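You operate a simulated robot arm through the tools that you are given. There is no shell and no other tool. Be economical: measure what you need, move in short steps, check, and stop when the job is done.

You run a simulated robot arm. Do the job below in one go: nothing can be reset, and whatever is moved stays where it is left.

Task
Set the grey rail's green stop to 650 mm, yellow to 550, blue to 350 and red to 200.

Only the result counts: the job must be done as asked and must still hold three seconds after the hand-in. Knocking over, shifting, dropping, spilling or breaking anything else fails it.

Robot
A 7-joint arm with a two-finger parallel gripper, fixed in place. Base frame: the origin is at the foot of the arm, x ahead of it, y to its left, z up; the work surface is at about z = 820. Units: mm, degrees, N and s.
With the tool pointing down near the work surface it reaches from about 200 to 740 mm from the base axis. Its first joint turns from -166.0 to 166.0 degrees. Payload 1.57 kg.
The TCP is the grasp point between the finger pads, 30 mm short of the fingertips. In the tool frame z runs along the fingers and y along their closing line. Largest opening 110 mm; finger width 24, thickness 12; the body of the gripper, 48 by 112 mm, starts 78 mm behind the TCP.
Orientation is that of the tool frame in the base frame, as a unit quaternion [w, x, y, z]. With the fingers straight down and closing along the base's y, the tool's x points along the base's -x, its y along +y and its z along -z.

Tools
- The arm moves only by the tool arm_command. Its argument "deltas" is a list of rows, each a list of 7 numbers: the shift along the base's x, y, z in mm, then the turn, a rotation vector about the base's x, y, z in degrees, then the gripper command, from -1 (fully open) to 1 (shut), values between in proportion. In form: [[dx, dy, dz, rx, ry, rz, gripper], ...]. A call has 1 to 8 rows; each row is the pose to reach, as a shift and turn from the pose commanded when the call began. Rows are played at 5 a second. More than 50 mm and 8.6 degrees between two rows, or a gripper value outside its range, and nothing of the call is played. A pose out of reach is approached as far as the arm can. The call stops where the force on the tool passes 40 N (or 10 N more than at its start, if that is more) or the arm is blocked; 0.2 s more then pass. Each finger travels about 45 mm/s and halts on what it meets, pressing with about 23 N; the grip force reading is that of the motor and also rises with nothing between the fingers. The clock runs only during rows and for 0.2 s after the last one: add rows that repeat a pose to give the fingers time. The reply holds the time, the measured pose of the TCP, the force on the tool along the base axes, the opening and the grip force, in the units named above and with some noise, with the torque about the TCP (base axes, N m) and any sound that the robot's microphone picked up.
- Cameras (640 x 400 px; columns grow to the right, rows downward): "scene" is fixed at [399.6, -648.6, 1382.9]; the picture's right is [1.00, 0.09, 0.00], its down [0.03, -0.38, -0.93] and it looks along [-0.08, 0.92, -0.38] (base axes); focal length 363 px, centre (320, 200). "wrist" rides on the gripper at [70, 16, -141] in the tool frame; the picture's right is [-0.23, 0.97, 0.00], its down [-0.86, -0.20, -0.48] and it looks along [-0.47, -0.11, 0.88] (tool axes); focal length 222 px, centre (320, 200). There is no depth. A picture from a camera that has moved, and an enlarged one, comes with that camera's place and axes in the base frame and with its lens.
- get_image(camera): a new picture of that camera. The clock stands still meanwhile.
- move_column(by): slides the trunk up (or, below 0, down) by that many mm; the arm rides with it, the base frame stays. It gives what a move gives, with no picture.
- inspect(camera, box): a new picture of the part [left, top, right, bottom] of that camera's present view, enlarged. The clock stands still meanwhile.
- close_job(): hands the job in; it is judged then, once.

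Work in short steps. Places have to be worked out from the pictures, the camera data and where the tool is seen: move nearer, look again, correct. Check each grasp and each placing, and mend what went wrong. You have 120 turns and 64 pictures in all, those below and enlarged ones among them. Open the gripper and draw the arm clear of the work before you hand the job in, unless the task says otherwise; then end with one line.

The tools are called by a JSON object that holds its "method" and its "body". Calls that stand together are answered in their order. arm_command: Moves the arm, as the interface text tells. Its arguments: {"type":"object","properties":{"deltas":{"type":"array","items":{"type":"array","items":{"type":"number"}}}},"required":["deltas"]} The other tools are called the same way: move_column (by) slides the trunk up or down; get_image (camera) takes a picture; inspect (camera, box) takes an enlarged picture of a part of a camera's view; close_job () hands the job in.

At the start:

```text
clock: 0.0
ee_pos: [383.6, 271.4, 1099.1]
ee_rot: [0.0, 0.0, 1.0, 0.0]
force: [-0.3, -0.5, -0.3]
wrist_torque: [0.01, 0.0, 0.02]
width: 110.1
grip_force: 0.0
trunk travel left (down, up): [-450.0, 140.0]
```

scene: 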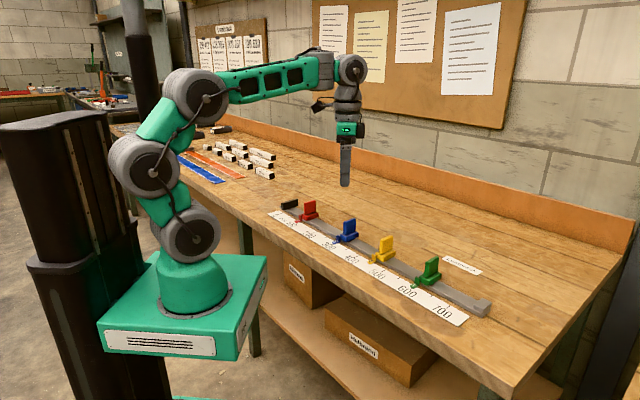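
wrist: 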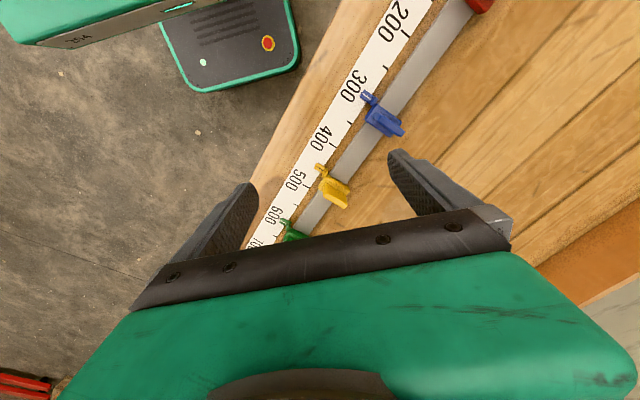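

I start by enlarging the rail in both views to read the stops and the scale.

{"method": "inspect", "body": {"camera": "scene", "box": [260, 180, 500, 330]}}

{"method": "inspect", "body": {"camera": "wrist", "box": [230, 0, 500, 250]}}

```text
2.67 times, centred on (380, 255) of scene
camera zoom: at [399.6, -648.6, 1382.9], right [1.0, 0.09, 0.0], down [0.03, -0.38, -0.93], along [-0.08, 0.92, -0.38], focal length 968 px, centre (160, 53)
```

zoom: 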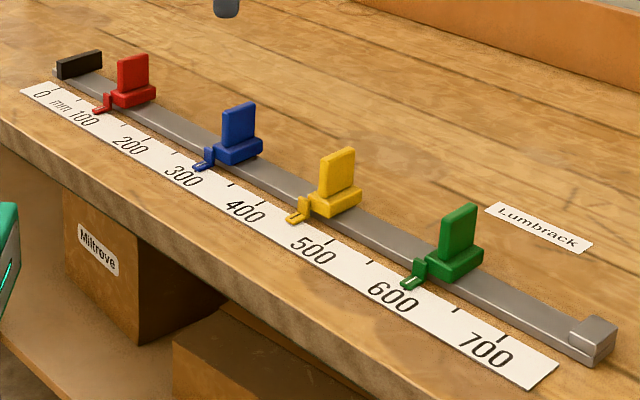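

```text
1.60 times, centred on (365, 125) of wrist
camera zoom: at [315.1, 288.4, 1240.0], right [0.23, 0.97, 0.0], down [0.86, -0.2, 0.48], along [0.47, -0.11, -0.88], focal length 355 px, centre (248, 320)
```

zoom: 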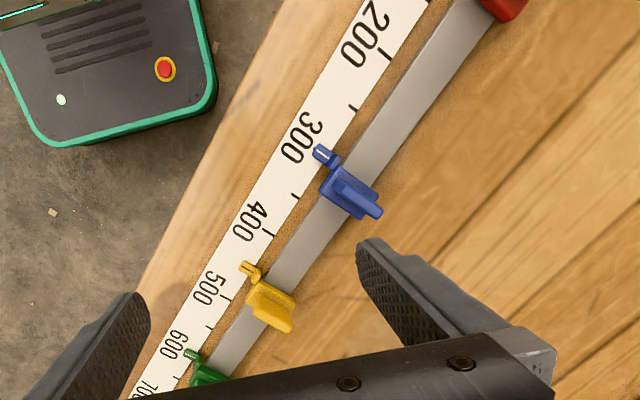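

The scale runs at about 45° in base (0 near (140,578), 700 near (642,74)). The fins are thin along the rail, so I turn the tool 45° to close along it and move above the green stop.

{"method": "arm_command", "body": {"deltas": [[35, -16, -5, 0, 0, 7, -0.5], [70, -33, -15, 0, 0, 14, 0], [110, -50, -30, 0, 0, 21, 0], [150, -70, -40, 0, 0, 28, 0], [185, -85, -50, 0, 0, 35, 0], [210, -98, -60, 0, 0, 41, 0], [222, -106, -70, 0, 0, 45, 0], [222, -106, -70, 0, 0, 45, 0]]}}

{"method": "get_image", "body": {"camera": "wrist"}}

```text
clock: 1.8
ee_pos: [606.8, 166.5, 1028.7]
ee_rot: [0.0, -0.383, 0.924, 0.0]
force: [-1.0, 0.4, -0.1]
wrist_torque: [-0.03, 0.02, -0.02]
width: 55.2
grip_force: 0.1
trunk travel left (down, up): [-450.0, 140.0]
```

```text
59 pictures are left
camera wrist: at [546.2, 129.0, 1169.8], right [-0.53, 0.85, 0.0], down [0.74, 0.46, 0.48], along [0.41, 0.25, -0.88], focal length 222 px, centre (320, 200)
```

wrist: 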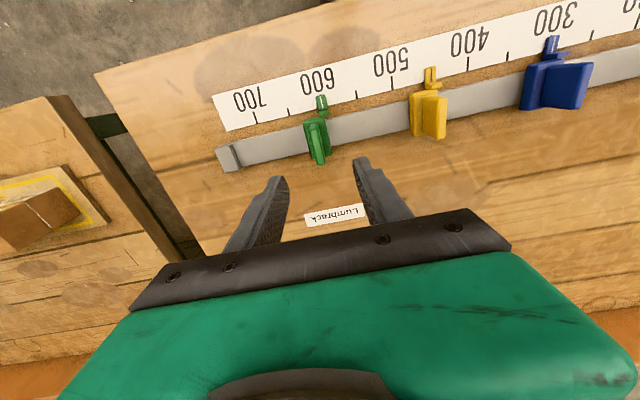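

The wrist view gives the 700 tick at about (645,78) and the 400 tick at (433,293), so the rail direction is (0.70,-0.71). The green stop's rail centre is near (609,163); I go down 60 mm and look from both cameras.

{"method": "arm_command", "body": {"deltas": [[1, -1, -30, 0, 0, 0, 0], [3, -3, -60, 0, 0, 0, 0], [3, -3, -60, 0, 0, 0, 0]]}}

{"method": "inspect", "body": {"camera": "wrist", "box": [160, 0, 480, 200]}}

{"method": "inspect", "body": {"camera": "scene", "box": [370, 200, 498, 280]}}

```text
clock: 2.6
ee_pos: [609.6, 162.3, 969.2]
ee_rot: [0.0, -0.382, 0.924, 0.0]
force: [-0.1, -0.1, 0.3]
wrist_torque: [-0.01, -0.01, 0.0]
width: 54.8
grip_force: 0.0
trunk travel left (down, up): [-450.0, 140.0]
```

```text
2.00 times, centred on (320, 100) of wrist
camera zoom: at [549.3, 125.2, 1110.3], right [-0.53, 0.85, 0.0], down [0.75, 0.46, 0.48], along [0.41, 0.25, -0.88], focal length 444 px, centre (320, 400)
```

zoom: 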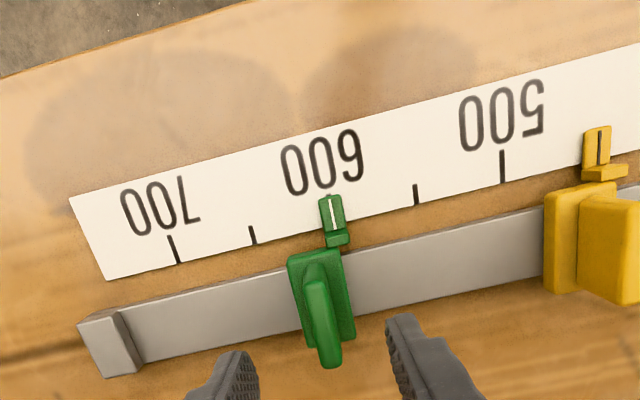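

```text
5.00 times, centred on (434, 240) of scene
camera zoom: at [399.6, -648.6, 1382.9], right [1.0, 0.09, 0.0], down [0.03, -0.38, -0.93], along [-0.08, 0.92, -0.38], focal length 1814 px, centre (-250, 0)
```

zoom: 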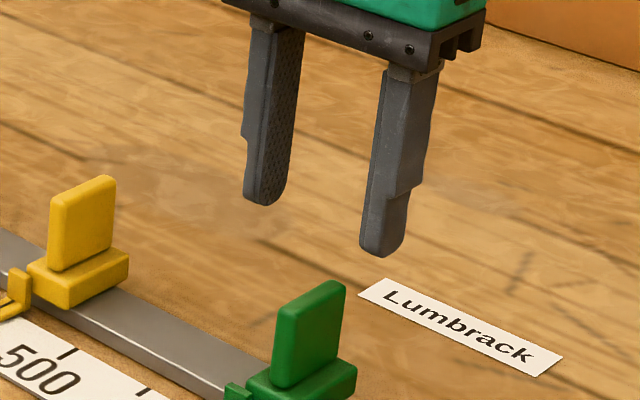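

The green index is near 600, its fin spans about z 856–898, and the TCP is centred over it. I descend to TCP z≈893 and close.

{"method": "arm_command", "body": {"deltas": [[0, 0, -35, 0, 0, 0, 0], [-1, 1, -65, 0, 0, 0, 0], [-1, 1, -76, 0, 0, 0, 0], [-1, 1, -76, 0, 0, 0, 0.5], [-1, 1, -76, 0, 0, 0, 1], [-1, 1, -76, 0, 0, 0, 1], [-1, 1, -76, 0, 0, 0, 1]]}}

{"method": "inspect", "body": {"camera": "wrist", "box": [160, 0, 480, 200]}}

```text
clock: 4.2
ee_pos: [608.4, 163.1, 893.9]
ee_rot: [0.001, -0.383, 0.924, 0.0]
force: [-0.1, -0.2, -1.4]
wrist_torque: [0.18, -0.25, 0.01]
width: 11.7
grip_force: 25.4
trunk travel left (down, up): [-450.0, 140.0]
```

```text
2.00 times, centred on (320, 100) of wrist
camera zoom: at [547.9, 126.1, 1034.5], right [-0.53, 0.85, 0.0], down [0.75, 0.46, 0.48], along [0.41, 0.25, -0.88], focal length 444 px, centre (320, 400)
```

zoom: 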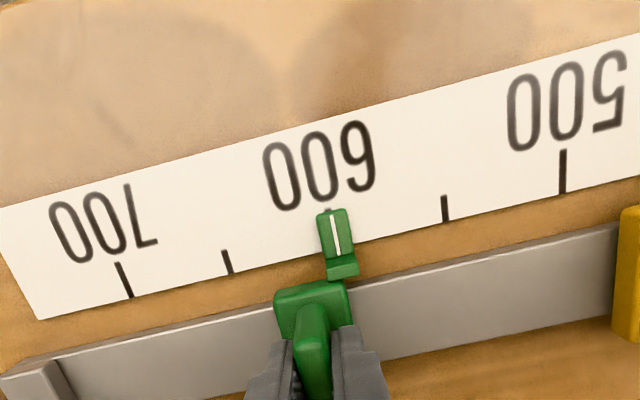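

The fin is held (11.7 mm wide). I zoom in tightly for an accurate index reading.

{"method": "inspect", "body": {"camera": "wrist", "box": [280, 80, 376, 140]}}

```text
6.67 times, centred on (328, 110) of wrist
camera zoom: at [547.9, 126.1, 1034.5], right [-0.53, 0.85, 0.0], down [0.75, 0.46, 0.48], along [0.41, 0.25, -0.88], focal length 1481 px, centre (267, 800)
```

zoom: 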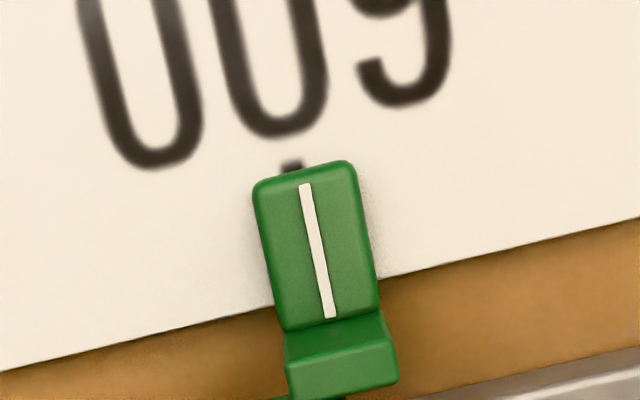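

The green mark sits about 1.2 mm below 600, so I slide it about 51.2 mm along the rail, watching the force.

{"method": "arm_command", "body": {"deltas": [[4, -4, 0, 0, 0, 0, 1], [12, -12, 0, 0, 0, 0, 1], [22, -22.1, 0, 0, 0, 0, 1], [31, -31.2, 0, 0, 0, 0, 1], [36.1, -36.3, 0, 0, 0, 0, 1], [36.1, -36.3, 0, 0, 0, 0, 1], [36.1, -36.3, 0, 0, 0, 0, 1]]}}

{"method": "inspect", "body": {"camera": "wrist", "box": [280, 80, 376, 140]}}

```text
clock: 5.8
ee_pos: [644.9, 126.4, 894.0]
ee_rot: [0.0, -0.382, 0.924, 0.0]
force: [-1.7, -2.0, -2.1]
wrist_torque: [0.33, -0.35, 0.06]
width: 12.0
grip_force: 29.1
trunk travel left (down, up): [-450.0, 140.0]
```

```text
6.67 times, centred on (328, 110) of wrist
camera zoom: at [584.5, 89.5, 1034.4], right [-0.53, 0.85, 0.0], down [0.75, 0.46, 0.48], along [0.41, 0.25, -0.88], focal length 1481 px, centre (267, 800)
```

zoom: 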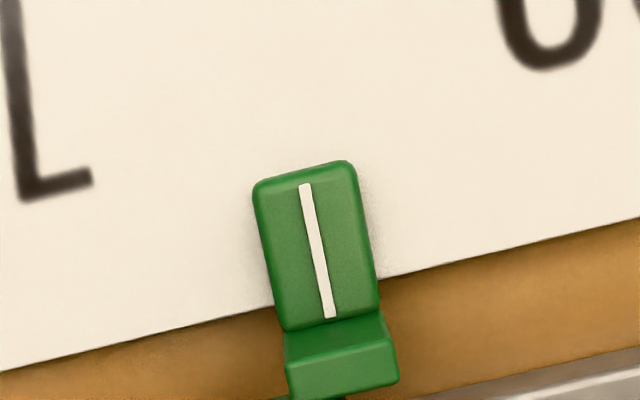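

The 650 tick is hidden under the pointer, as expected. I release and check against the 600 and 700 ticks.

{"method": "arm_command", "body": {"deltas": [[0, 0, 0, 0, 0, 0, 0.5], [0, 0, 0, 0, 0, 0, 0], [0, 0, 0, 0, 0, 0, 0], [0, 0, 30, 0, 0, 0, 0], [0, 0, 60, 0, 0, 0, 0], [0, 0, 60, 0, 0, 0, 0]]}}

{"method": "inspect", "body": {"camera": "wrist", "box": [240, 60, 400, 160]}}

```text
clock: 7.2
ee_pos: [645.5, 127.1, 952.9]
ee_rot: [0.0, -0.382, 0.924, 0.0]
force: [-0.2, -0.6, -0.4]
wrist_torque: [0.01, -0.03, 0.02]
width: 55.2
grip_force: 0.0
trunk travel left (down, up): [-450.0, 140.0]
```

```text
4.00 times, centred on (320, 110) of wrist
camera zoom: at [583.6, 90.5, 1094.7], right [-0.53, 0.85, 0.0], down [0.75, 0.46, 0.48], along [0.41, 0.25, -0.88], focal length 888 px, centre (320, 560)
```

zoom: 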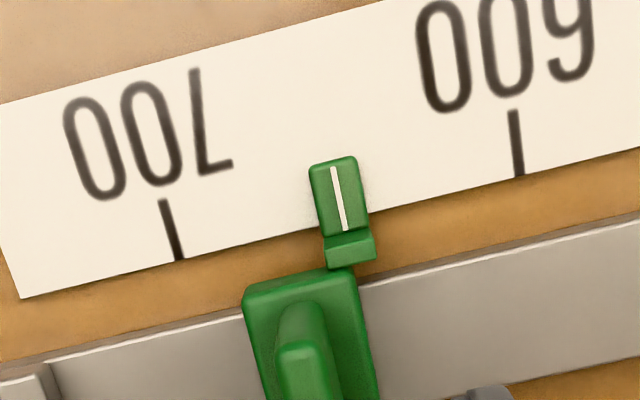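

Green reads about 650.4 mm against its neighbouring ticks, which is good. Next I move above yellow, estimated near 447 mm, TCP about (501,270).

{"method": "arm_command", "body": {"deltas": [[-15, 15, 10, 0, 0, 0, 0], [-45, 45, 15, 0, 0, 0, 0], [-75, 75, 15, 0, 0, 0, 0], [-105, 105, 15, 0, 0, 0, 0], [-132, 132, 15, 0, 0, 0, 0], [-143, 143, 15, 0, 0, 0, 0], [-143, 143, 15, 0, 0, 0, 0]]}}

{"method": "inspect", "body": {"camera": "wrist", "box": [160, 0, 480, 200]}}

```text
clock: 8.8
ee_pos: [502.8, 272.7, 969.5]
ee_rot: [0.0, -0.382, 0.924, 0.0]
force: [-0.4, -0.1, 0.0]
wrist_torque: [0.04, -0.02, -0.03]
width: 55.0
grip_force: 0.0
trunk travel left (down, up): [-450.0, 140.0]
```

```text
2.00 times, centred on (320, 100) of wrist
camera zoom: at [441.6, 234.4, 1110.0], right [-0.53, 0.85, 0.0], down [0.75, 0.46, 0.48], along [0.41, 0.25, -0.88], focal length 444 px, centre (320, 400)
```

zoom: 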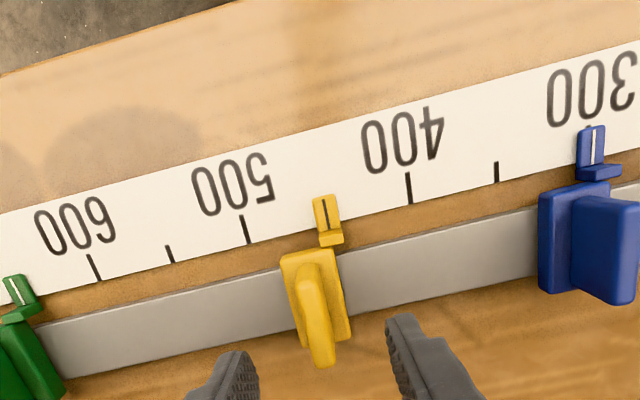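

Yellow's fin is about 2 mm towards the 500 side of the tool centre. I shift slightly, descend and grip it.

{"method": "arm_command", "body": {"deltas": [[1.5, -1.5, -30, 0, 0, 0, 0], [1.5, -1.5, -62, 0, 0, 0, 0], [1.5, -1.5, -75, 0, 0, 0, 0], [1.5, -1.5, -75, 0, 0, 0, 0.5], [1.5, -1.5, -75, 0, 0, 0, 1], [1.5, -1.5, -75, 0, 0, 0, 1], [1.5, -1.5, -75, 0, 0, 0, 1]]}}

{"method": "inspect", "body": {"camera": "wrist", "box": [220, 60, 444, 200]}}

```text
clock: 10.4
ee_pos: [502.9, 268.8, 894.1]
ee_rot: [0.0, -0.383, 0.924, -0.001]
force: [-0.3, 0.3, -1.2]
wrist_torque: [0.31, -0.33, -0.03]
width: 11.9
grip_force: 25.3
trunk travel left (down, up): [-450.0, 140.0]
```

```text
2.86 times, centred on (332, 130) of wrist
camera zoom: at [443.4, 232.3, 1034.4], right [-0.53, 0.85, 0.0], down [0.75, 0.46, 0.48], along [0.41, 0.25, -0.88], focal length 635 px, centre (286, 400)
```

zoom: 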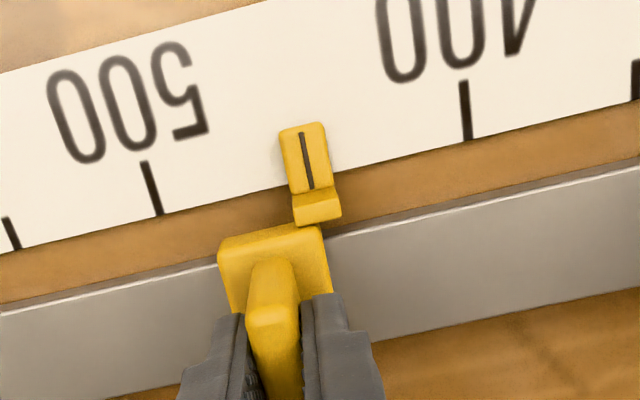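

Yellow reads 450.2, so I slide it 99.8 mm towards 550.

{"method": "arm_command", "body": {"deltas": [[6, -6, 0, 0, 0, 0, 1], [20, -20, 0, 0, 0, 0, 1], [35, -35, 0, 0, 0, 0, 1], [50, -50.1, 0, 0, 0, 0, 1], [63, -63.1, 0, 0, 0, 0, 1], [70.4, -70.6, 0, 0, 0, 0, 1], [70.4, -70.6, 0, 0, 0, 0, 1], [70.4, -70.6, 0, 0, 0, 0, 1]]}}

{"method": "arm_command", "body": {"deltas": [[0, 0, 0, 0, 0, 0, 0.5], [0, 0, 0, 0, 0, 0, 0], [0, 0, 0, 0, 0, 0, 0], [0, 0, 30, 0, 0, 0, 0], [0, 0, 60, 0, 0, 0, 0], [0, 0, 75, 0, 0, 0, 0], [0, 0, 75, 0, 0, 0, 0]]}}

{"method": "inspect", "body": {"camera": "wrist", "box": [240, 60, 400, 160]}}

```text
clock: 12.2
ee_pos: [573.6, 198.8, 892.8]
ee_rot: [0.002, -0.383, 0.924, -0.001]
force: [10.0, 9.2, 7.4]
wrist_torque: [0.54, -0.5, -0.13]
width: 11.9
grip_force: 29.2
trunk travel left (down, up): [-450.0, 140.0]
```

```text
clock: 13.8
ee_pos: [574.1, 198.1, 968.0]
ee_rot: [0.0, -0.383, 0.924, 0.0]
force: [0.4, 0.2, -0.5]
wrist_torque: [-0.01, 0.01, 0.0]
width: 55.0
grip_force: 0.0
trunk travel left (down, up): [-450.0, 140.0]
```

```text
4.00 times, centred on (320, 110) of wrist
camera zoom: at [513.4, 161.2, 1109.9], right [-0.53, 0.85, 0.0], down [0.75, 0.46, 0.48], along [0.41, 0.25, -0.88], focal length 888 px, centre (320, 560)
```

zoom: 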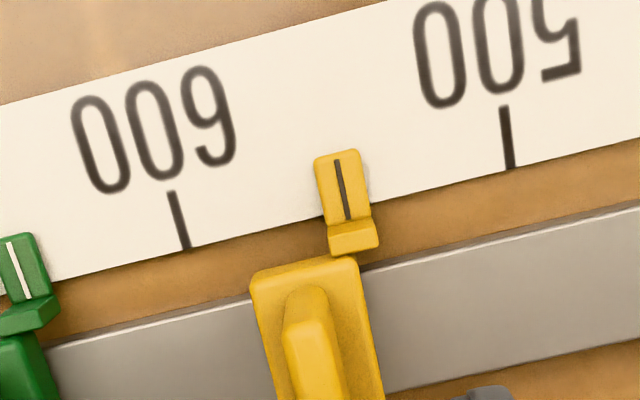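

Yellow is within about 0.1 mm of 550. Now I move above blue, near 300.

{"method": "arm_command", "body": {"deltas": [[-15, 15, 0, 0, 0, 0, 0], [-45, 45, 0, 0, 0, 0, 0], [-75, 75, 0, 0, 0, 0, 0], [-105, 105, 0, 0, 0, 0, 0], [-135, 135, 0, 0, 0, 0, 0], [-163, 163, 0, 0, 0, 0, 0], [-176.5, 176.9, 0, 0, 0, 0, 0], [-176.5, 176.9, 0, 0, 0, 0, 0]]}}

{"method": "inspect", "body": {"camera": "wrist", "box": [160, 0, 480, 200]}}

```text
clock: 15.6
ee_pos: [395.9, 375.2, 967.1]
ee_rot: [0.0, -0.383, 0.924, 0.001]
force: [0.0, 0.3, 0.4]
wrist_torque: [0.02, 0.03, -0.02]
width: 55.0
grip_force: 0.0
trunk travel left (down, up): [-450.0, 140.0]
```

```text
2.00 times, centred on (320, 100) of wrist
camera zoom: at [335.4, 338.9, 1108.3], right [-0.53, 0.85, 0.0], down [0.75, 0.46, 0.48], along [0.41, 0.25, -0.88], focal length 444 px, centre (320, 400)
```

zoom: 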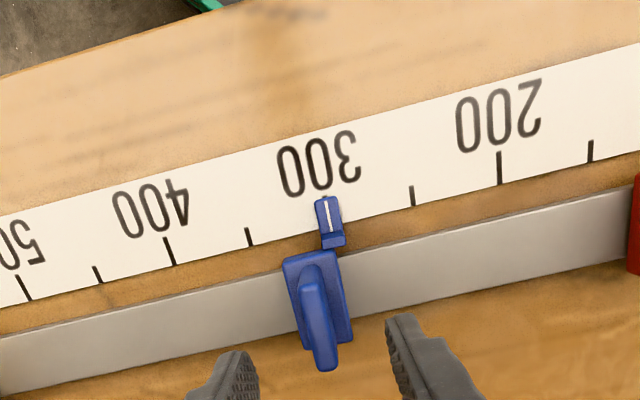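

Blue is almost centred. I shift 1 mm, descend and grip it.

{"method": "arm_command", "body": {"deltas": [[0.7, -0.7, -30, 0, 0, 0, 0], [0.7, -0.7, -62, 0, 0, 0, 0], [0.7, -0.7, -75, 0, 0, 0, 0], [0.7, -0.7, -75, 0, 0, 0, 0.5], [0.7, -0.7, -75, 0, 0, 0, 1], [0.7, -0.7, -75, 0, 0, 0, 1], [0.7, -0.7, -75, 0, 0, 0, 1]]}}

{"method": "inspect", "body": {"camera": "wrist", "box": [220, 60, 444, 200]}}

```text
clock: 17.2
ee_pos: [396.9, 374.6, 891.5]
ee_rot: [0.0, -0.383, 0.924, 0.0]
force: [0.9, 0.3, -2.5]
wrist_torque: [0.31, -0.31, 0.0]
width: 11.9
grip_force: 25.1
trunk travel left (down, up): [-450.0, 140.0]
```

```text
2.86 times, centred on (332, 130) of wrist
camera zoom: at [336.6, 338.1, 1033.5], right [-0.53, 0.85, 0.0], down [0.75, 0.46, 0.48], along [0.41, 0.25, -0.88], focal length 635 px, centre (286, 400)
```

zoom: 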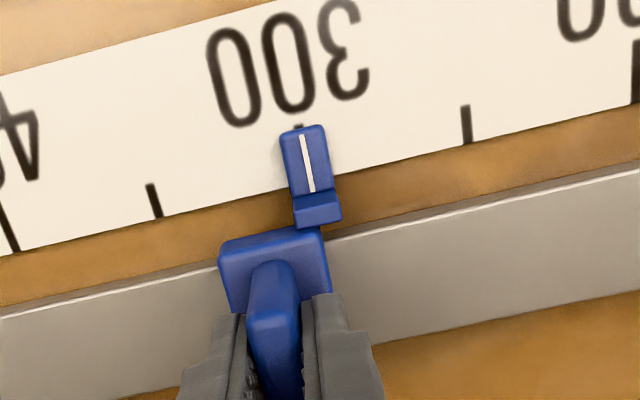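

Blue reads 299.7, so I slide it 50.3 mm to 350 and release.

{"method": "arm_command", "body": {"deltas": [[4, -4, 0, 0, 0, 0, 1], [12, -12, 0, 0, 0, 0, 1], [22, -22, 0, 0, 0, 0, 1], [31, -31.1, 0, 0, 0, 0, 1], [35.5, -35.6, 0, 0, 0, 0, 1], [35.5, -35.6, 0, 0, 0, 0, 1], [35.5, -35.6, 0, 0, 0, 0, 1]]}}

{"method": "arm_command", "body": {"deltas": [[0, 0, 0, 0, 0, 0, 0.5], [0, 0, 0, 0, 0, 0, 0], [0, 0, 0, 0, 0, 0, 0], [0, 0, 30, 0, 0, 0, 0], [0, 0, 60, 0, 0, 0, 0], [0, 0, 75, 0, 0, 0, 0], [0, 0, 75, 0, 0, 0, 0]]}}

{"method": "inspect", "body": {"camera": "wrist", "box": [240, 60, 400, 160]}}

```text
clock: 18.8
ee_pos: [434.5, 339.3, 892.2]
ee_rot: [0.0, -0.383, 0.924, -0.001]
force: [2.6, 3.2, -7.9]
wrist_torque: [0.11, -0.07, 0.05]
width: 11.8
grip_force: 29.5
trunk travel left (down, up): [-450.0, 140.0]
```

```text
clock: 20.4
ee_pos: [433.3, 338.8, 967.8]
ee_rot: [0.0, -0.382, 0.924, 0.0]
force: [-0.3, -0.3, 0.5]
wrist_torque: [0.01, 0.01, 0.0]
width: 55.1
grip_force: 0.1
trunk travel left (down, up): [-450.0, 140.0]
```

```text
4.00 times, centred on (320, 110) of wrist
camera zoom: at [373.2, 301.4, 1109.0], right [-0.53, 0.85, 0.0], down [0.75, 0.46, 0.48], along [0.41, 0.25, -0.88], focal length 888 px, centre (320, 560)
```

zoom: 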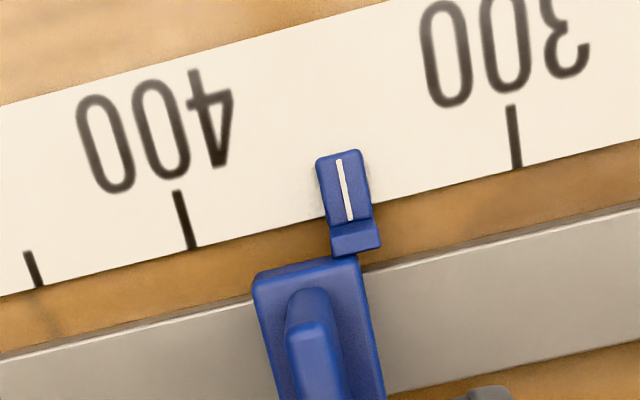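

Blue looks about 1 mm too high. I zoom in to confirm.

{"method": "inspect", "body": {"camera": "wrist", "box": [276, 80, 372, 140]}}

```text
6.67 times, centred on (324, 110) of wrist
camera zoom: at [373.2, 301.4, 1109.0], right [-0.53, 0.85, 0.0], down [0.75, 0.46, 0.48], along [0.41, 0.25, -0.88], focal length 1481 px, centre (293, 800)
```

zoom: 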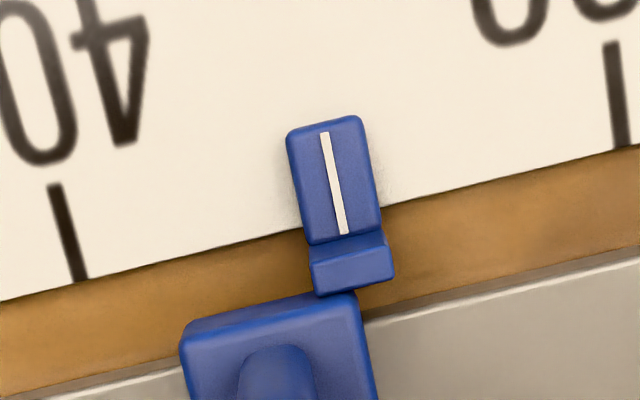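

Refined, blue sits at about 350.9. I regrip and nudge it 0.9 mm back.

{"method": "arm_command", "body": {"deltas": [[0, 0, -30, 0, 0, 0, 0], [0, 0, -62, 0, 0, 0, 0], [0, 0, -75, 0, 0, 0, 0], [0, 0, -75, 0, 0, 0, 0.5], [0, 0, -75, 0, 0, 0, 1], [0, 0, -75, 0, 0, 0, 1], [-0.6, 0.6, -75, 0, 0, 0, 1], [-0.6, 0.6, -75, 0, 0, 0, 1]]}}

{"method": "arm_command", "body": {"deltas": [[0, 0, 0, 0, 0, 0, 1], [0, 0, 0, 0, 0, 0, 0.5], [0, 0, 0, 0, 0, 0, 0], [0, 0, 0, 0, 0, 0, 0], [0, 0, 30, 0, 0, 0, 0], [0, 0, 60, 0, 0, 0, 0], [0, 0, 75, 0, 0, 0, 0], [0, 0, 75, 0, 0, 0, 0]]}}

{"method": "inspect", "body": {"camera": "wrist", "box": [276, 80, 372, 140]}}

```text
clock: 22.2
ee_pos: [433.1, 339.3, 893.3]
ee_rot: [0.0, -0.383, 0.924, 0.0]
force: [1.8, 0.3, 1.3]
wrist_torque: [-0.47, 0.48, -0.03]
width: 11.8
grip_force: 29.1
trunk travel left (down, up): [-450.0, 140.0]
```

```text
clock: 24.0
ee_pos: [433.2, 340.4, 969.9]
ee_rot: [0.0, -0.382, 0.924, 0.0]
force: [0.2, -0.2, -0.5]
wrist_torque: [-0.02, 0.02, -0.01]
width: 55.1
grip_force: 0.0
trunk travel left (down, up): [-450.0, 140.0]
```

```text
6.67 times, centred on (324, 110) of wrist
camera zoom: at [371.8, 303.1, 1110.5], right [-0.53, 0.85, 0.0], down [0.75, 0.46, 0.48], along [0.41, 0.25, -0.88], focal length 1481 px, centre (293, 800)
```

zoom: 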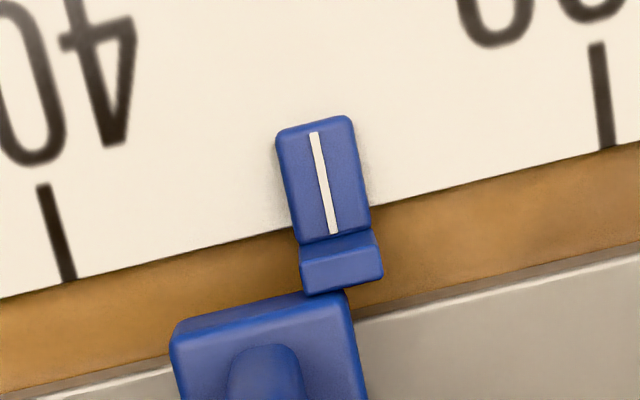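

Blue is about 350.5 by the same check, which is good. Now I move above red, near 100.

{"method": "arm_command", "body": {"deltas": [[-15, 15, 0, 0, 0, 0, 0], [-45, 45, 0, 0, 0, 0, 0], [-75, 75, 0, 0, 0, 0, 0], [-105, 105, 0, 0, 0, 0, 0], [-135, 135, 0, 0, 0, 0, 0], [-163, 163, 0, 0, 0, 0, 0], [-176.5, 176.9, 0, 0, 0, 0, 0], [-176.5, 176.9, 0, 0, 0, 0, 0]]}}

{"method": "inspect", "body": {"camera": "wrist", "box": [160, 0, 480, 200]}}

```text
clock: 25.8
ee_pos: [257.0, 518.4, 966.6]
ee_rot: [0.001, -0.383, 0.924, 0.0]
force: [-0.3, 0.0, 0.2]
wrist_torque: [-0.01, -0.01, -0.02]
width: 55.1
grip_force: 0.1
trunk travel left (down, up): [-450.0, 140.0]
```

```text
2.00 times, centred on (320, 100) of wrist
camera zoom: at [195.1, 480.4, 1108.5], right [-0.53, 0.85, 0.0], down [0.75, 0.46, 0.48], along [0.41, 0.25, -0.88], focal length 444 px, centre (320, 400)
```

zoom: 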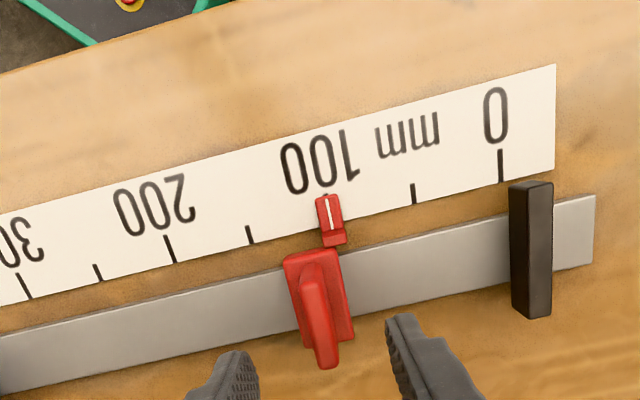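

Red is near 100 and almost centred. I shift 1 mm, descend and grip it.

{"method": "arm_command", "body": {"deltas": [[0.7, -0.7, -30, 0, 0, 0, 0], [0.7, -0.7, -62, 0, 0, 0, 0], [0.7, -0.7, -75, 0, 0, 0, 0], [0.7, -0.7, -75, 0, 0, 0, 0.5], [0.7, -0.7, -75, 0, 0, 0, 1], [0.7, -0.7, -75, 0, 0, 0, 1], [0.7, -0.7, -75, 0, 0, 0, 1]]}}

{"method": "inspect", "body": {"camera": "wrist", "box": [220, 60, 444, 200]}}

```text
clock: 27.4
ee_pos: [256.4, 517.7, 892.4]
ee_rot: [0.0, -0.383, 0.924, 0.0]
force: [-0.8, 0.0, -1.8]
wrist_torque: [0.21, -0.15, -0.03]
width: 11.9
grip_force: 25.9
trunk travel left (down, up): [-450.0, 140.0]
```

```text
2.86 times, centred on (332, 130) of wrist
camera zoom: at [195.8, 480.0, 1032.7], right [-0.53, 0.85, 0.0], down [0.75, 0.46, 0.48], along [0.41, 0.25, -0.88], focal length 635 px, centre (286, 400)
```

zoom: 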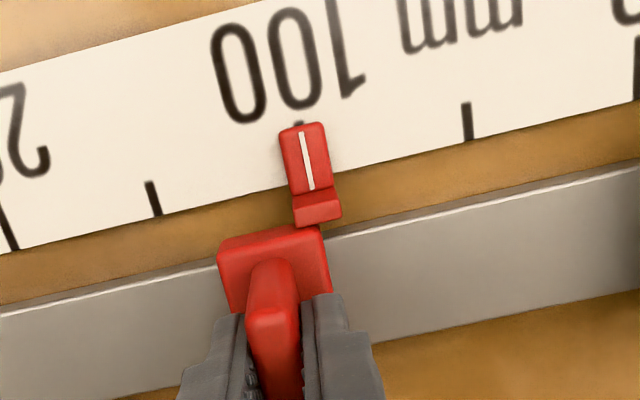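

Red reads 100.0. Earlier moves overshot by a few tenths, so I slide it 99.7 mm and release.

{"method": "arm_command", "body": {"deltas": [[6, -6, 0, 0, 0, 0, 1], [20, -20, 0, 0, 0, 0, 1], [35, -35, 0, 0, 0, 0, 1], [50, -50.1, 0, 0, 0, 0, 1], [63, -63.1, 0, 0, 0, 0, 1], [70.3, -70.5, 0, 0, 0, 0, 1], [70.3, -70.5, 0, 0, 0, 0, 1], [70.3, -70.5, 0, 0, 0, 0, 1]]}}

{"method": "arm_command", "body": {"deltas": [[0, 0, 0, 0, 0, 0, 1], [0, 0, 0, 0, 0, 0, 0.5], [0, 0, 0, 0, 0, 0, 0], [0, 0, 0, 0, 0, 0, 0], [0, 0, 30, 0, 0, 0, 0], [0, 0, 60, 0, 0, 0, 0], [0, 0, 75, 0, 0, 0, 0], [0, 0, 75, 0, 0, 0, 0]]}}

{"method": "inspect", "body": {"camera": "wrist", "box": [276, 80, 372, 140]}}

```text
clock: 29.2
ee_pos: [328.5, 445.6, 890.6]
ee_rot: [0.0, -0.382, 0.924, 0.0]
force: [3.6, 4.1, -21.2]
wrist_torque: [0.3, -0.23, -0.02]
width: 11.7
grip_force: 29.7
trunk travel left (down, up): [-450.0, 140.0]
```

```text
clock: 31.0
ee_pos: [326.2, 443.7, 969.3]
ee_rot: [0.0, -0.383, 0.924, -0.001]
force: [0.4, -0.8, 0.3]
wrist_torque: [0.0, 0.0, 0.01]
width: 55.1
grip_force: 0.1
trunk travel left (down, up): [-450.0, 140.0]
```

```text
6.67 times, centred on (324, 110) of wrist
camera zoom: at [266.4, 407.1, 1110.3], right [-0.53, 0.85, 0.0], down [0.75, 0.46, 0.48], along [0.41, 0.25, -0.88], focal length 1481 px, centre (293, 800)
```

zoom: 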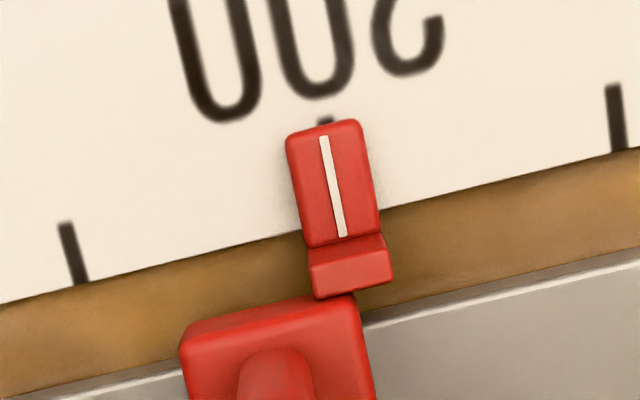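

Red is about 0.9 mm high, judging by the exposed 200 tick. I regrip and nudge it back about 1.2 mm, since the last nudge only moved roughly half of what I commanded.

{"method": "arm_command", "body": {"deltas": [[0, 0, -30, 0, 0, 0, 0], [0, 0, -62, 0, 0, 0, 0], [0, 0, -75, 0, 0, 0, 0], [0, 0, -75, 0, 0, 0, 0.5], [0, 0, -75, 0, 0, 0, 1], [0, 0, -75, 0, 0, 0, 1], [-0.85, 0.85, -75, 0, 0, 0, 1], [-0.85, 0.85, -75, 0, 0, 0, 1]]}}

{"method": "arm_command", "body": {"deltas": [[0, 0, 0, 0, 0, 0, 1], [0, 0, 0, 0, 0, 0, 0.5], [0, 0, 0, 0, 0, 0, 0], [0, 0, 0, 0, 0, 0, 0], [0, 0, 30, 0, 0, 0, 0], [0, 0, 60, 0, 0, 0, 0], [0, 0, 75, 0, 0, 0, 0], [0, 0, 75, 0, 0, 0, 0]]}}

{"method": "inspect", "body": {"camera": "wrist", "box": [276, 80, 372, 140]}}

```text
clock: 32.8
ee_pos: [325.9, 446.7, 893.3]
ee_rot: [0.0, -0.383, 0.924, 0.0]
force: [0.0, -1.3, 5.5]
wrist_torque: [-0.64, 0.66, -0.07]
width: 12.0
grip_force: 28.9
trunk travel left (down, up): [-450.0, 140.0]
```

```text
clock: 34.6
ee_pos: [324.6, 445.2, 967.6]
ee_rot: [0.001, -0.383, 0.924, 0.0]
force: [-0.8, -0.3, -0.1]
wrist_torque: [-0.02, -0.01, 0.01]
width: 55.0
grip_force: 0.0
trunk travel left (down, up): [-450.0, 140.0]
```

```text
6.67 times, centred on (324, 110) of wrist
camera zoom: at [264.7, 408.2, 1109.0], right [-0.53, 0.85, 0.0], down [0.75, 0.46, 0.48], along [0.41, 0.25, -0.88], focal length 1481 px, centre (293, 800)
```

zoom: 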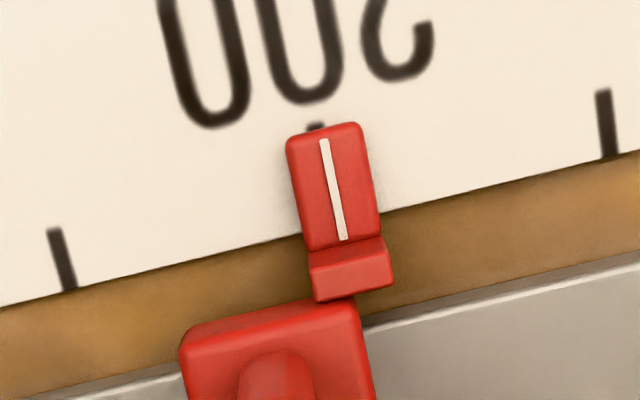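

The nudge overshot: red is now about 199. I correct by roughly +0.65 mm in command.

{"method": "arm_command", "body": {"deltas": [[0, 0, -30, 0, 0, 0, 0], [0, 0, -62, 0, 0, 0, 0], [0, 0, -75, 0, 0, 0, 0], [0, 0, -75, 0, 0, 0, 0.5], [0, 0, -75, 0, 0, 0, 1], [0, 0, -75, 0, 0, 0, 1], [0.5, -0.5, -75, 0, 0, 0, 1], [0.5, -0.5, -75, 0, 0, 0, 1]]}}

{"method": "arm_command", "body": {"deltas": [[0, 0, 0, 0, 0, 0, 1], [0, 0, 0, 0, 0, 0, 0.5], [0, 0, 0, 0, 0, 0, 0], [0, 0, 0, 0, 0, 0, 0], [0, 0, 30, 0, 0, 0, 0], [0, 0, 60, 0, 0, 0, 0], [0, 0, 75, 0, 0, 0, 0], [0, 0, 75, 0, 0, 0, 0]]}}

{"method": "inspect", "body": {"camera": "wrist", "box": [276, 80, 372, 140]}}

```text
clock: 36.4
ee_pos: [327.6, 444.2, 892.9]
ee_rot: [0.0, -0.384, 0.923, 0.0]
force: [0.1, 0.2, 0.7]
wrist_torque: [-0.15, 0.18, -0.02]
width: 11.8
grip_force: 29.1
trunk travel left (down, up): [-450.0, 140.0]
```

```text
clock: 38.2
ee_pos: [326.3, 445.7, 968.1]
ee_rot: [0.0, -0.382, 0.924, 0.001]
force: [0.7, -0.4, 0.0]
wrist_torque: [0.0, 0.0, 0.0]
width: 54.9
grip_force: 0.0
trunk travel left (down, up): [-450.0, 140.0]
```

```text
6.67 times, centred on (324, 110) of wrist
camera zoom: at [265.8, 407.8, 1109.0], right [-0.53, 0.85, 0.0], down [0.75, 0.46, 0.48], along [0.41, 0.25, -0.88], focal length 1481 px, centre (293, 800)
```

zoom: 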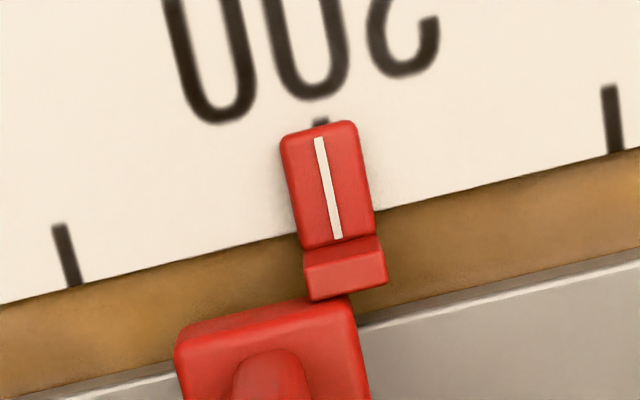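

Red is about 200.8 now. I make one more small correction with a longer settling time.

{"method": "arm_command", "body": {"deltas": [[0, 0, -30, 0, 0, 0, 0], [0, 0, -62, 0, 0, 0, 0], [0, 0, -75, 0, 0, 0, 0], [0, 0, -75, 0, 0, 0, 0.5], [0, 0, -75, 0, 0, 0, 1], [0, 0, -75, 0, 0, 0, 1], [-0.3, 0.3, -75, 0, 0, 0, 1], [-0.3, 0.3, -75, 0, 0, 0, 1]]}}

{"method": "inspect", "body": {"camera": "wrist", "box": [276, 80, 372, 140]}}

```text
clock: 40.0
ee_pos: [326.8, 445.0, 893.4]
ee_rot: [0.0, -0.382, 0.924, 0.0]
force: [-2.5, -2.9, -2.8]
wrist_torque: [0.46, -0.39, -0.04]
width: 11.8
grip_force: 28.9
trunk travel left (down, up): [-450.0, 140.0]
```

```text
6.67 times, centred on (324, 110) of wrist
camera zoom: at [265.8, 407.4, 1033.9], right [-0.53, 0.85, 0.0], down [0.75, 0.46, 0.48], along [0.41, 0.25, -0.88], focal length 1481 px, centre (293, 800)
```

zoom: 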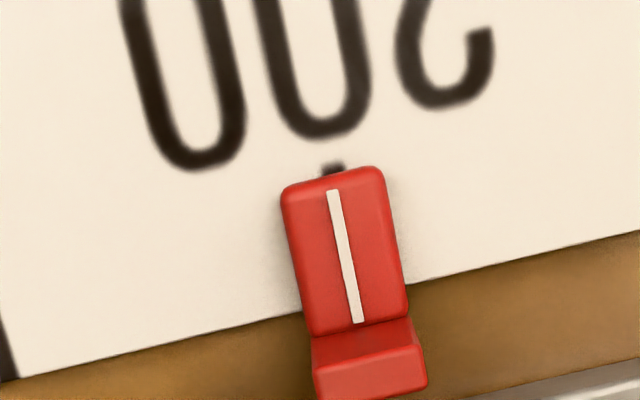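

While held, red reads about 200.6. I nudge it a little more while watching.

{"method": "arm_command", "body": {"deltas": [[-0.4, 0.4, 0, 0, 0, 0, 1], [-0.4, 0.4, 0, 0, 0, 0, 1], [-0.4, 0.4, 0, 0, 0, 0, 1]]}}

{"method": "inspect", "body": {"camera": "wrist", "box": [276, 80, 372, 140]}}

```text
clock: 40.8
ee_pos: [325.7, 445.6, 892.2]
ee_rot: [-0.001, -0.383, 0.924, -0.001]
force: [-2.4, -2.9, -6.3]
wrist_torque: [0.47, -0.36, -0.07]
width: 11.7
grip_force: 29.6
trunk travel left (down, up): [-450.0, 140.0]
```

```text
6.67 times, centred on (324, 110) of wrist
camera zoom: at [265.0, 408.3, 1034.0], right [-0.53, 0.85, 0.0], down [0.75, 0.46, 0.48], along [0.41, 0.25, -0.88], focal length 1481 px, centre (293, 800)
```

zoom: 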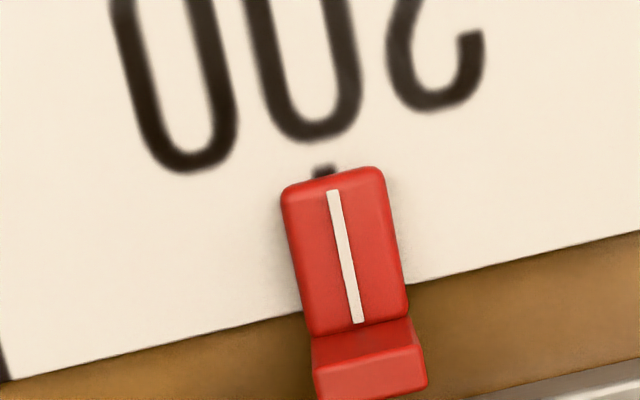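

Red now reads about 199.4 while held. I release and recheck all the stops from above.

{"method": "arm_command", "body": {"deltas": [[0.15, -0.15, 0, 0, 0, 0, 1], [0.15, -0.15, 0, 0, 0, 0, 0.5], [0.15, -0.15, 0, 0, 0, 0, 0], [0.15, -0.15, 0, 0, 0, 0, 0], [0, 0, 30, 0, 0, 0, 0], [0, 0, 60, 0, 0, 0, 0], [0, 0, 75, 0, 0, 0, 0], [0, 0, 75, 0, 0, 0, 0]]}}

{"method": "inspect", "body": {"camera": "wrist", "box": [276, 80, 372, 140]}}

```text
clock: 42.6
ee_pos: [325.8, 445.8, 968.0]
ee_rot: [0.001, -0.384, 0.924, -0.001]
force: [-0.2, -1.4, 0.3]
wrist_torque: [0.01, 0.01, 0.04]
width: 54.8
grip_force: 0.1
trunk travel left (down, up): [-450.0, 140.0]
```

```text
6.67 times, centred on (324, 110) of wrist
camera zoom: at [264.6, 408.7, 1108.9], right [-0.53, 0.85, 0.0], down [0.75, 0.46, 0.48], along [0.41, 0.25, -0.88], focal length 1481 px, centre (293, 800)
```

zoom: 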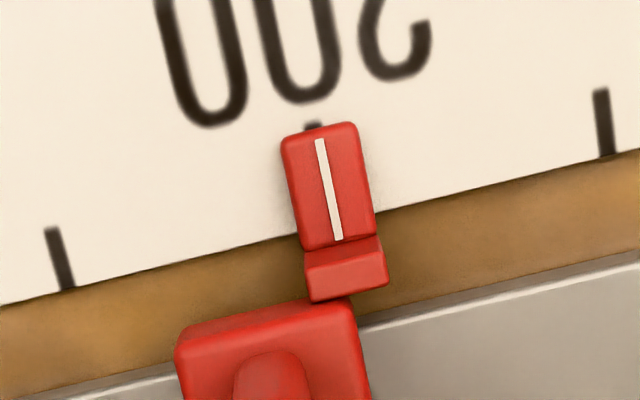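

Red is at about 199.3, within a millimetre. I retract upward and check the whole rail.

{"method": "arm_command", "body": {"deltas": [[0, 0, 40, 0, 0, 0, 0], [-10, -10, 85, 0, 0, 0, 0], [0, -30, 130, 0, 0, 0, -0.5], [20, -50, 150, 0, 0, 0, -1], [20, -50, 150, 0, 0, 0, -1]]}}

{"method": "inspect", "body": {"camera": "scene", "box": [260, 180, 500, 330]}}

{"method": "get_image", "body": {"camera": "scene"}}

```text
refused: row 3 steps farther than a row can; nothing moved
```

```text
2.67 times, centred on (380, 255) of scene
camera zoom: at [399.6, -648.6, 1382.9], right [1.0, 0.09, 0.0], down [0.03, -0.38, -0.93], along [-0.08, 0.92, -0.38], focal length 968 px, centre (160, 53)
```

zoom: 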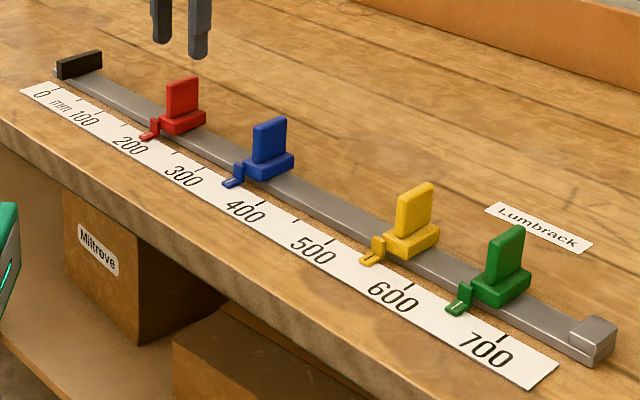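

```text
35 pictures are left
```

scene: 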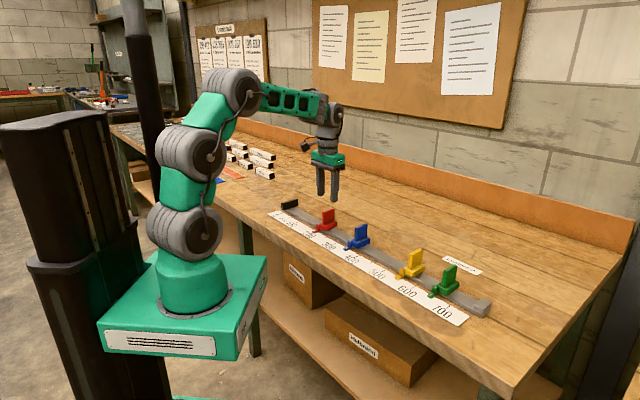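

All four stops sit at their targets. The retreat was refused for step size, so I lift straight up in smaller steps.

{"method": "arm_command", "body": {"deltas": [[0, 0, 40, 0, 0, 0, 0], [0, 0, 80, 0, 0, 0, -0.5], [0, 0, 115, 0, 0, 0, -1], [0, 0, 130, 0, 0, 0, -1], [0, 0, 130, 0, 0, 0, -1]]}}

{"method": "get_image", "body": {"camera": "wrist"}}

```text
clock: 43.8
ee_pos: [326.9, 447.8, 1095.7]
ee_rot: [0.0, -0.382, 0.924, 0.0]
force: [-1.1, -0.6, -0.9]
wrist_torque: [-0.03, 0.02, -0.01]
width: 109.9
grip_force: 0.0
trunk travel left (down, up): [-450.0, 140.0]
```

```text
34 pictures are left
camera wrist: at [266.1, 409.4, 1237.7], right [-0.53, 0.85, 0.0], down [0.75, 0.46, 0.48], along [0.41, 0.25, -0.88], focal length 222 px, centre (320, 200)
```

wrist: 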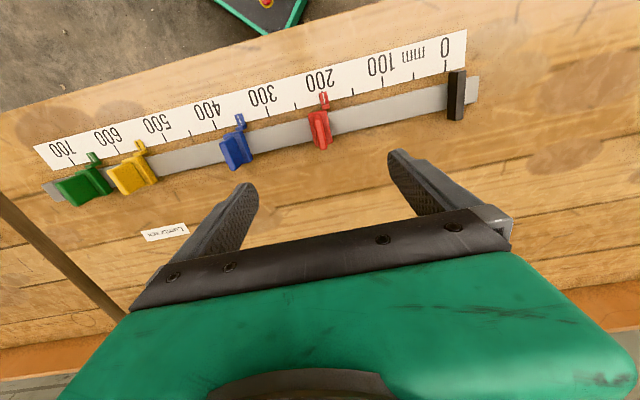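

The gripper is open, the arm is clear and nothing else was disturbed, so I hand in.

{"method": "close_job", "body": {}}

```text
The job is handed in.
```

I set all four stops on the grey rail, reading green about 650.4 mm, yellow 550, blue 350.5 and red 199.3 from the wrist-camera pictures; the gripper is open, the arm is clear, and the job is handed in.
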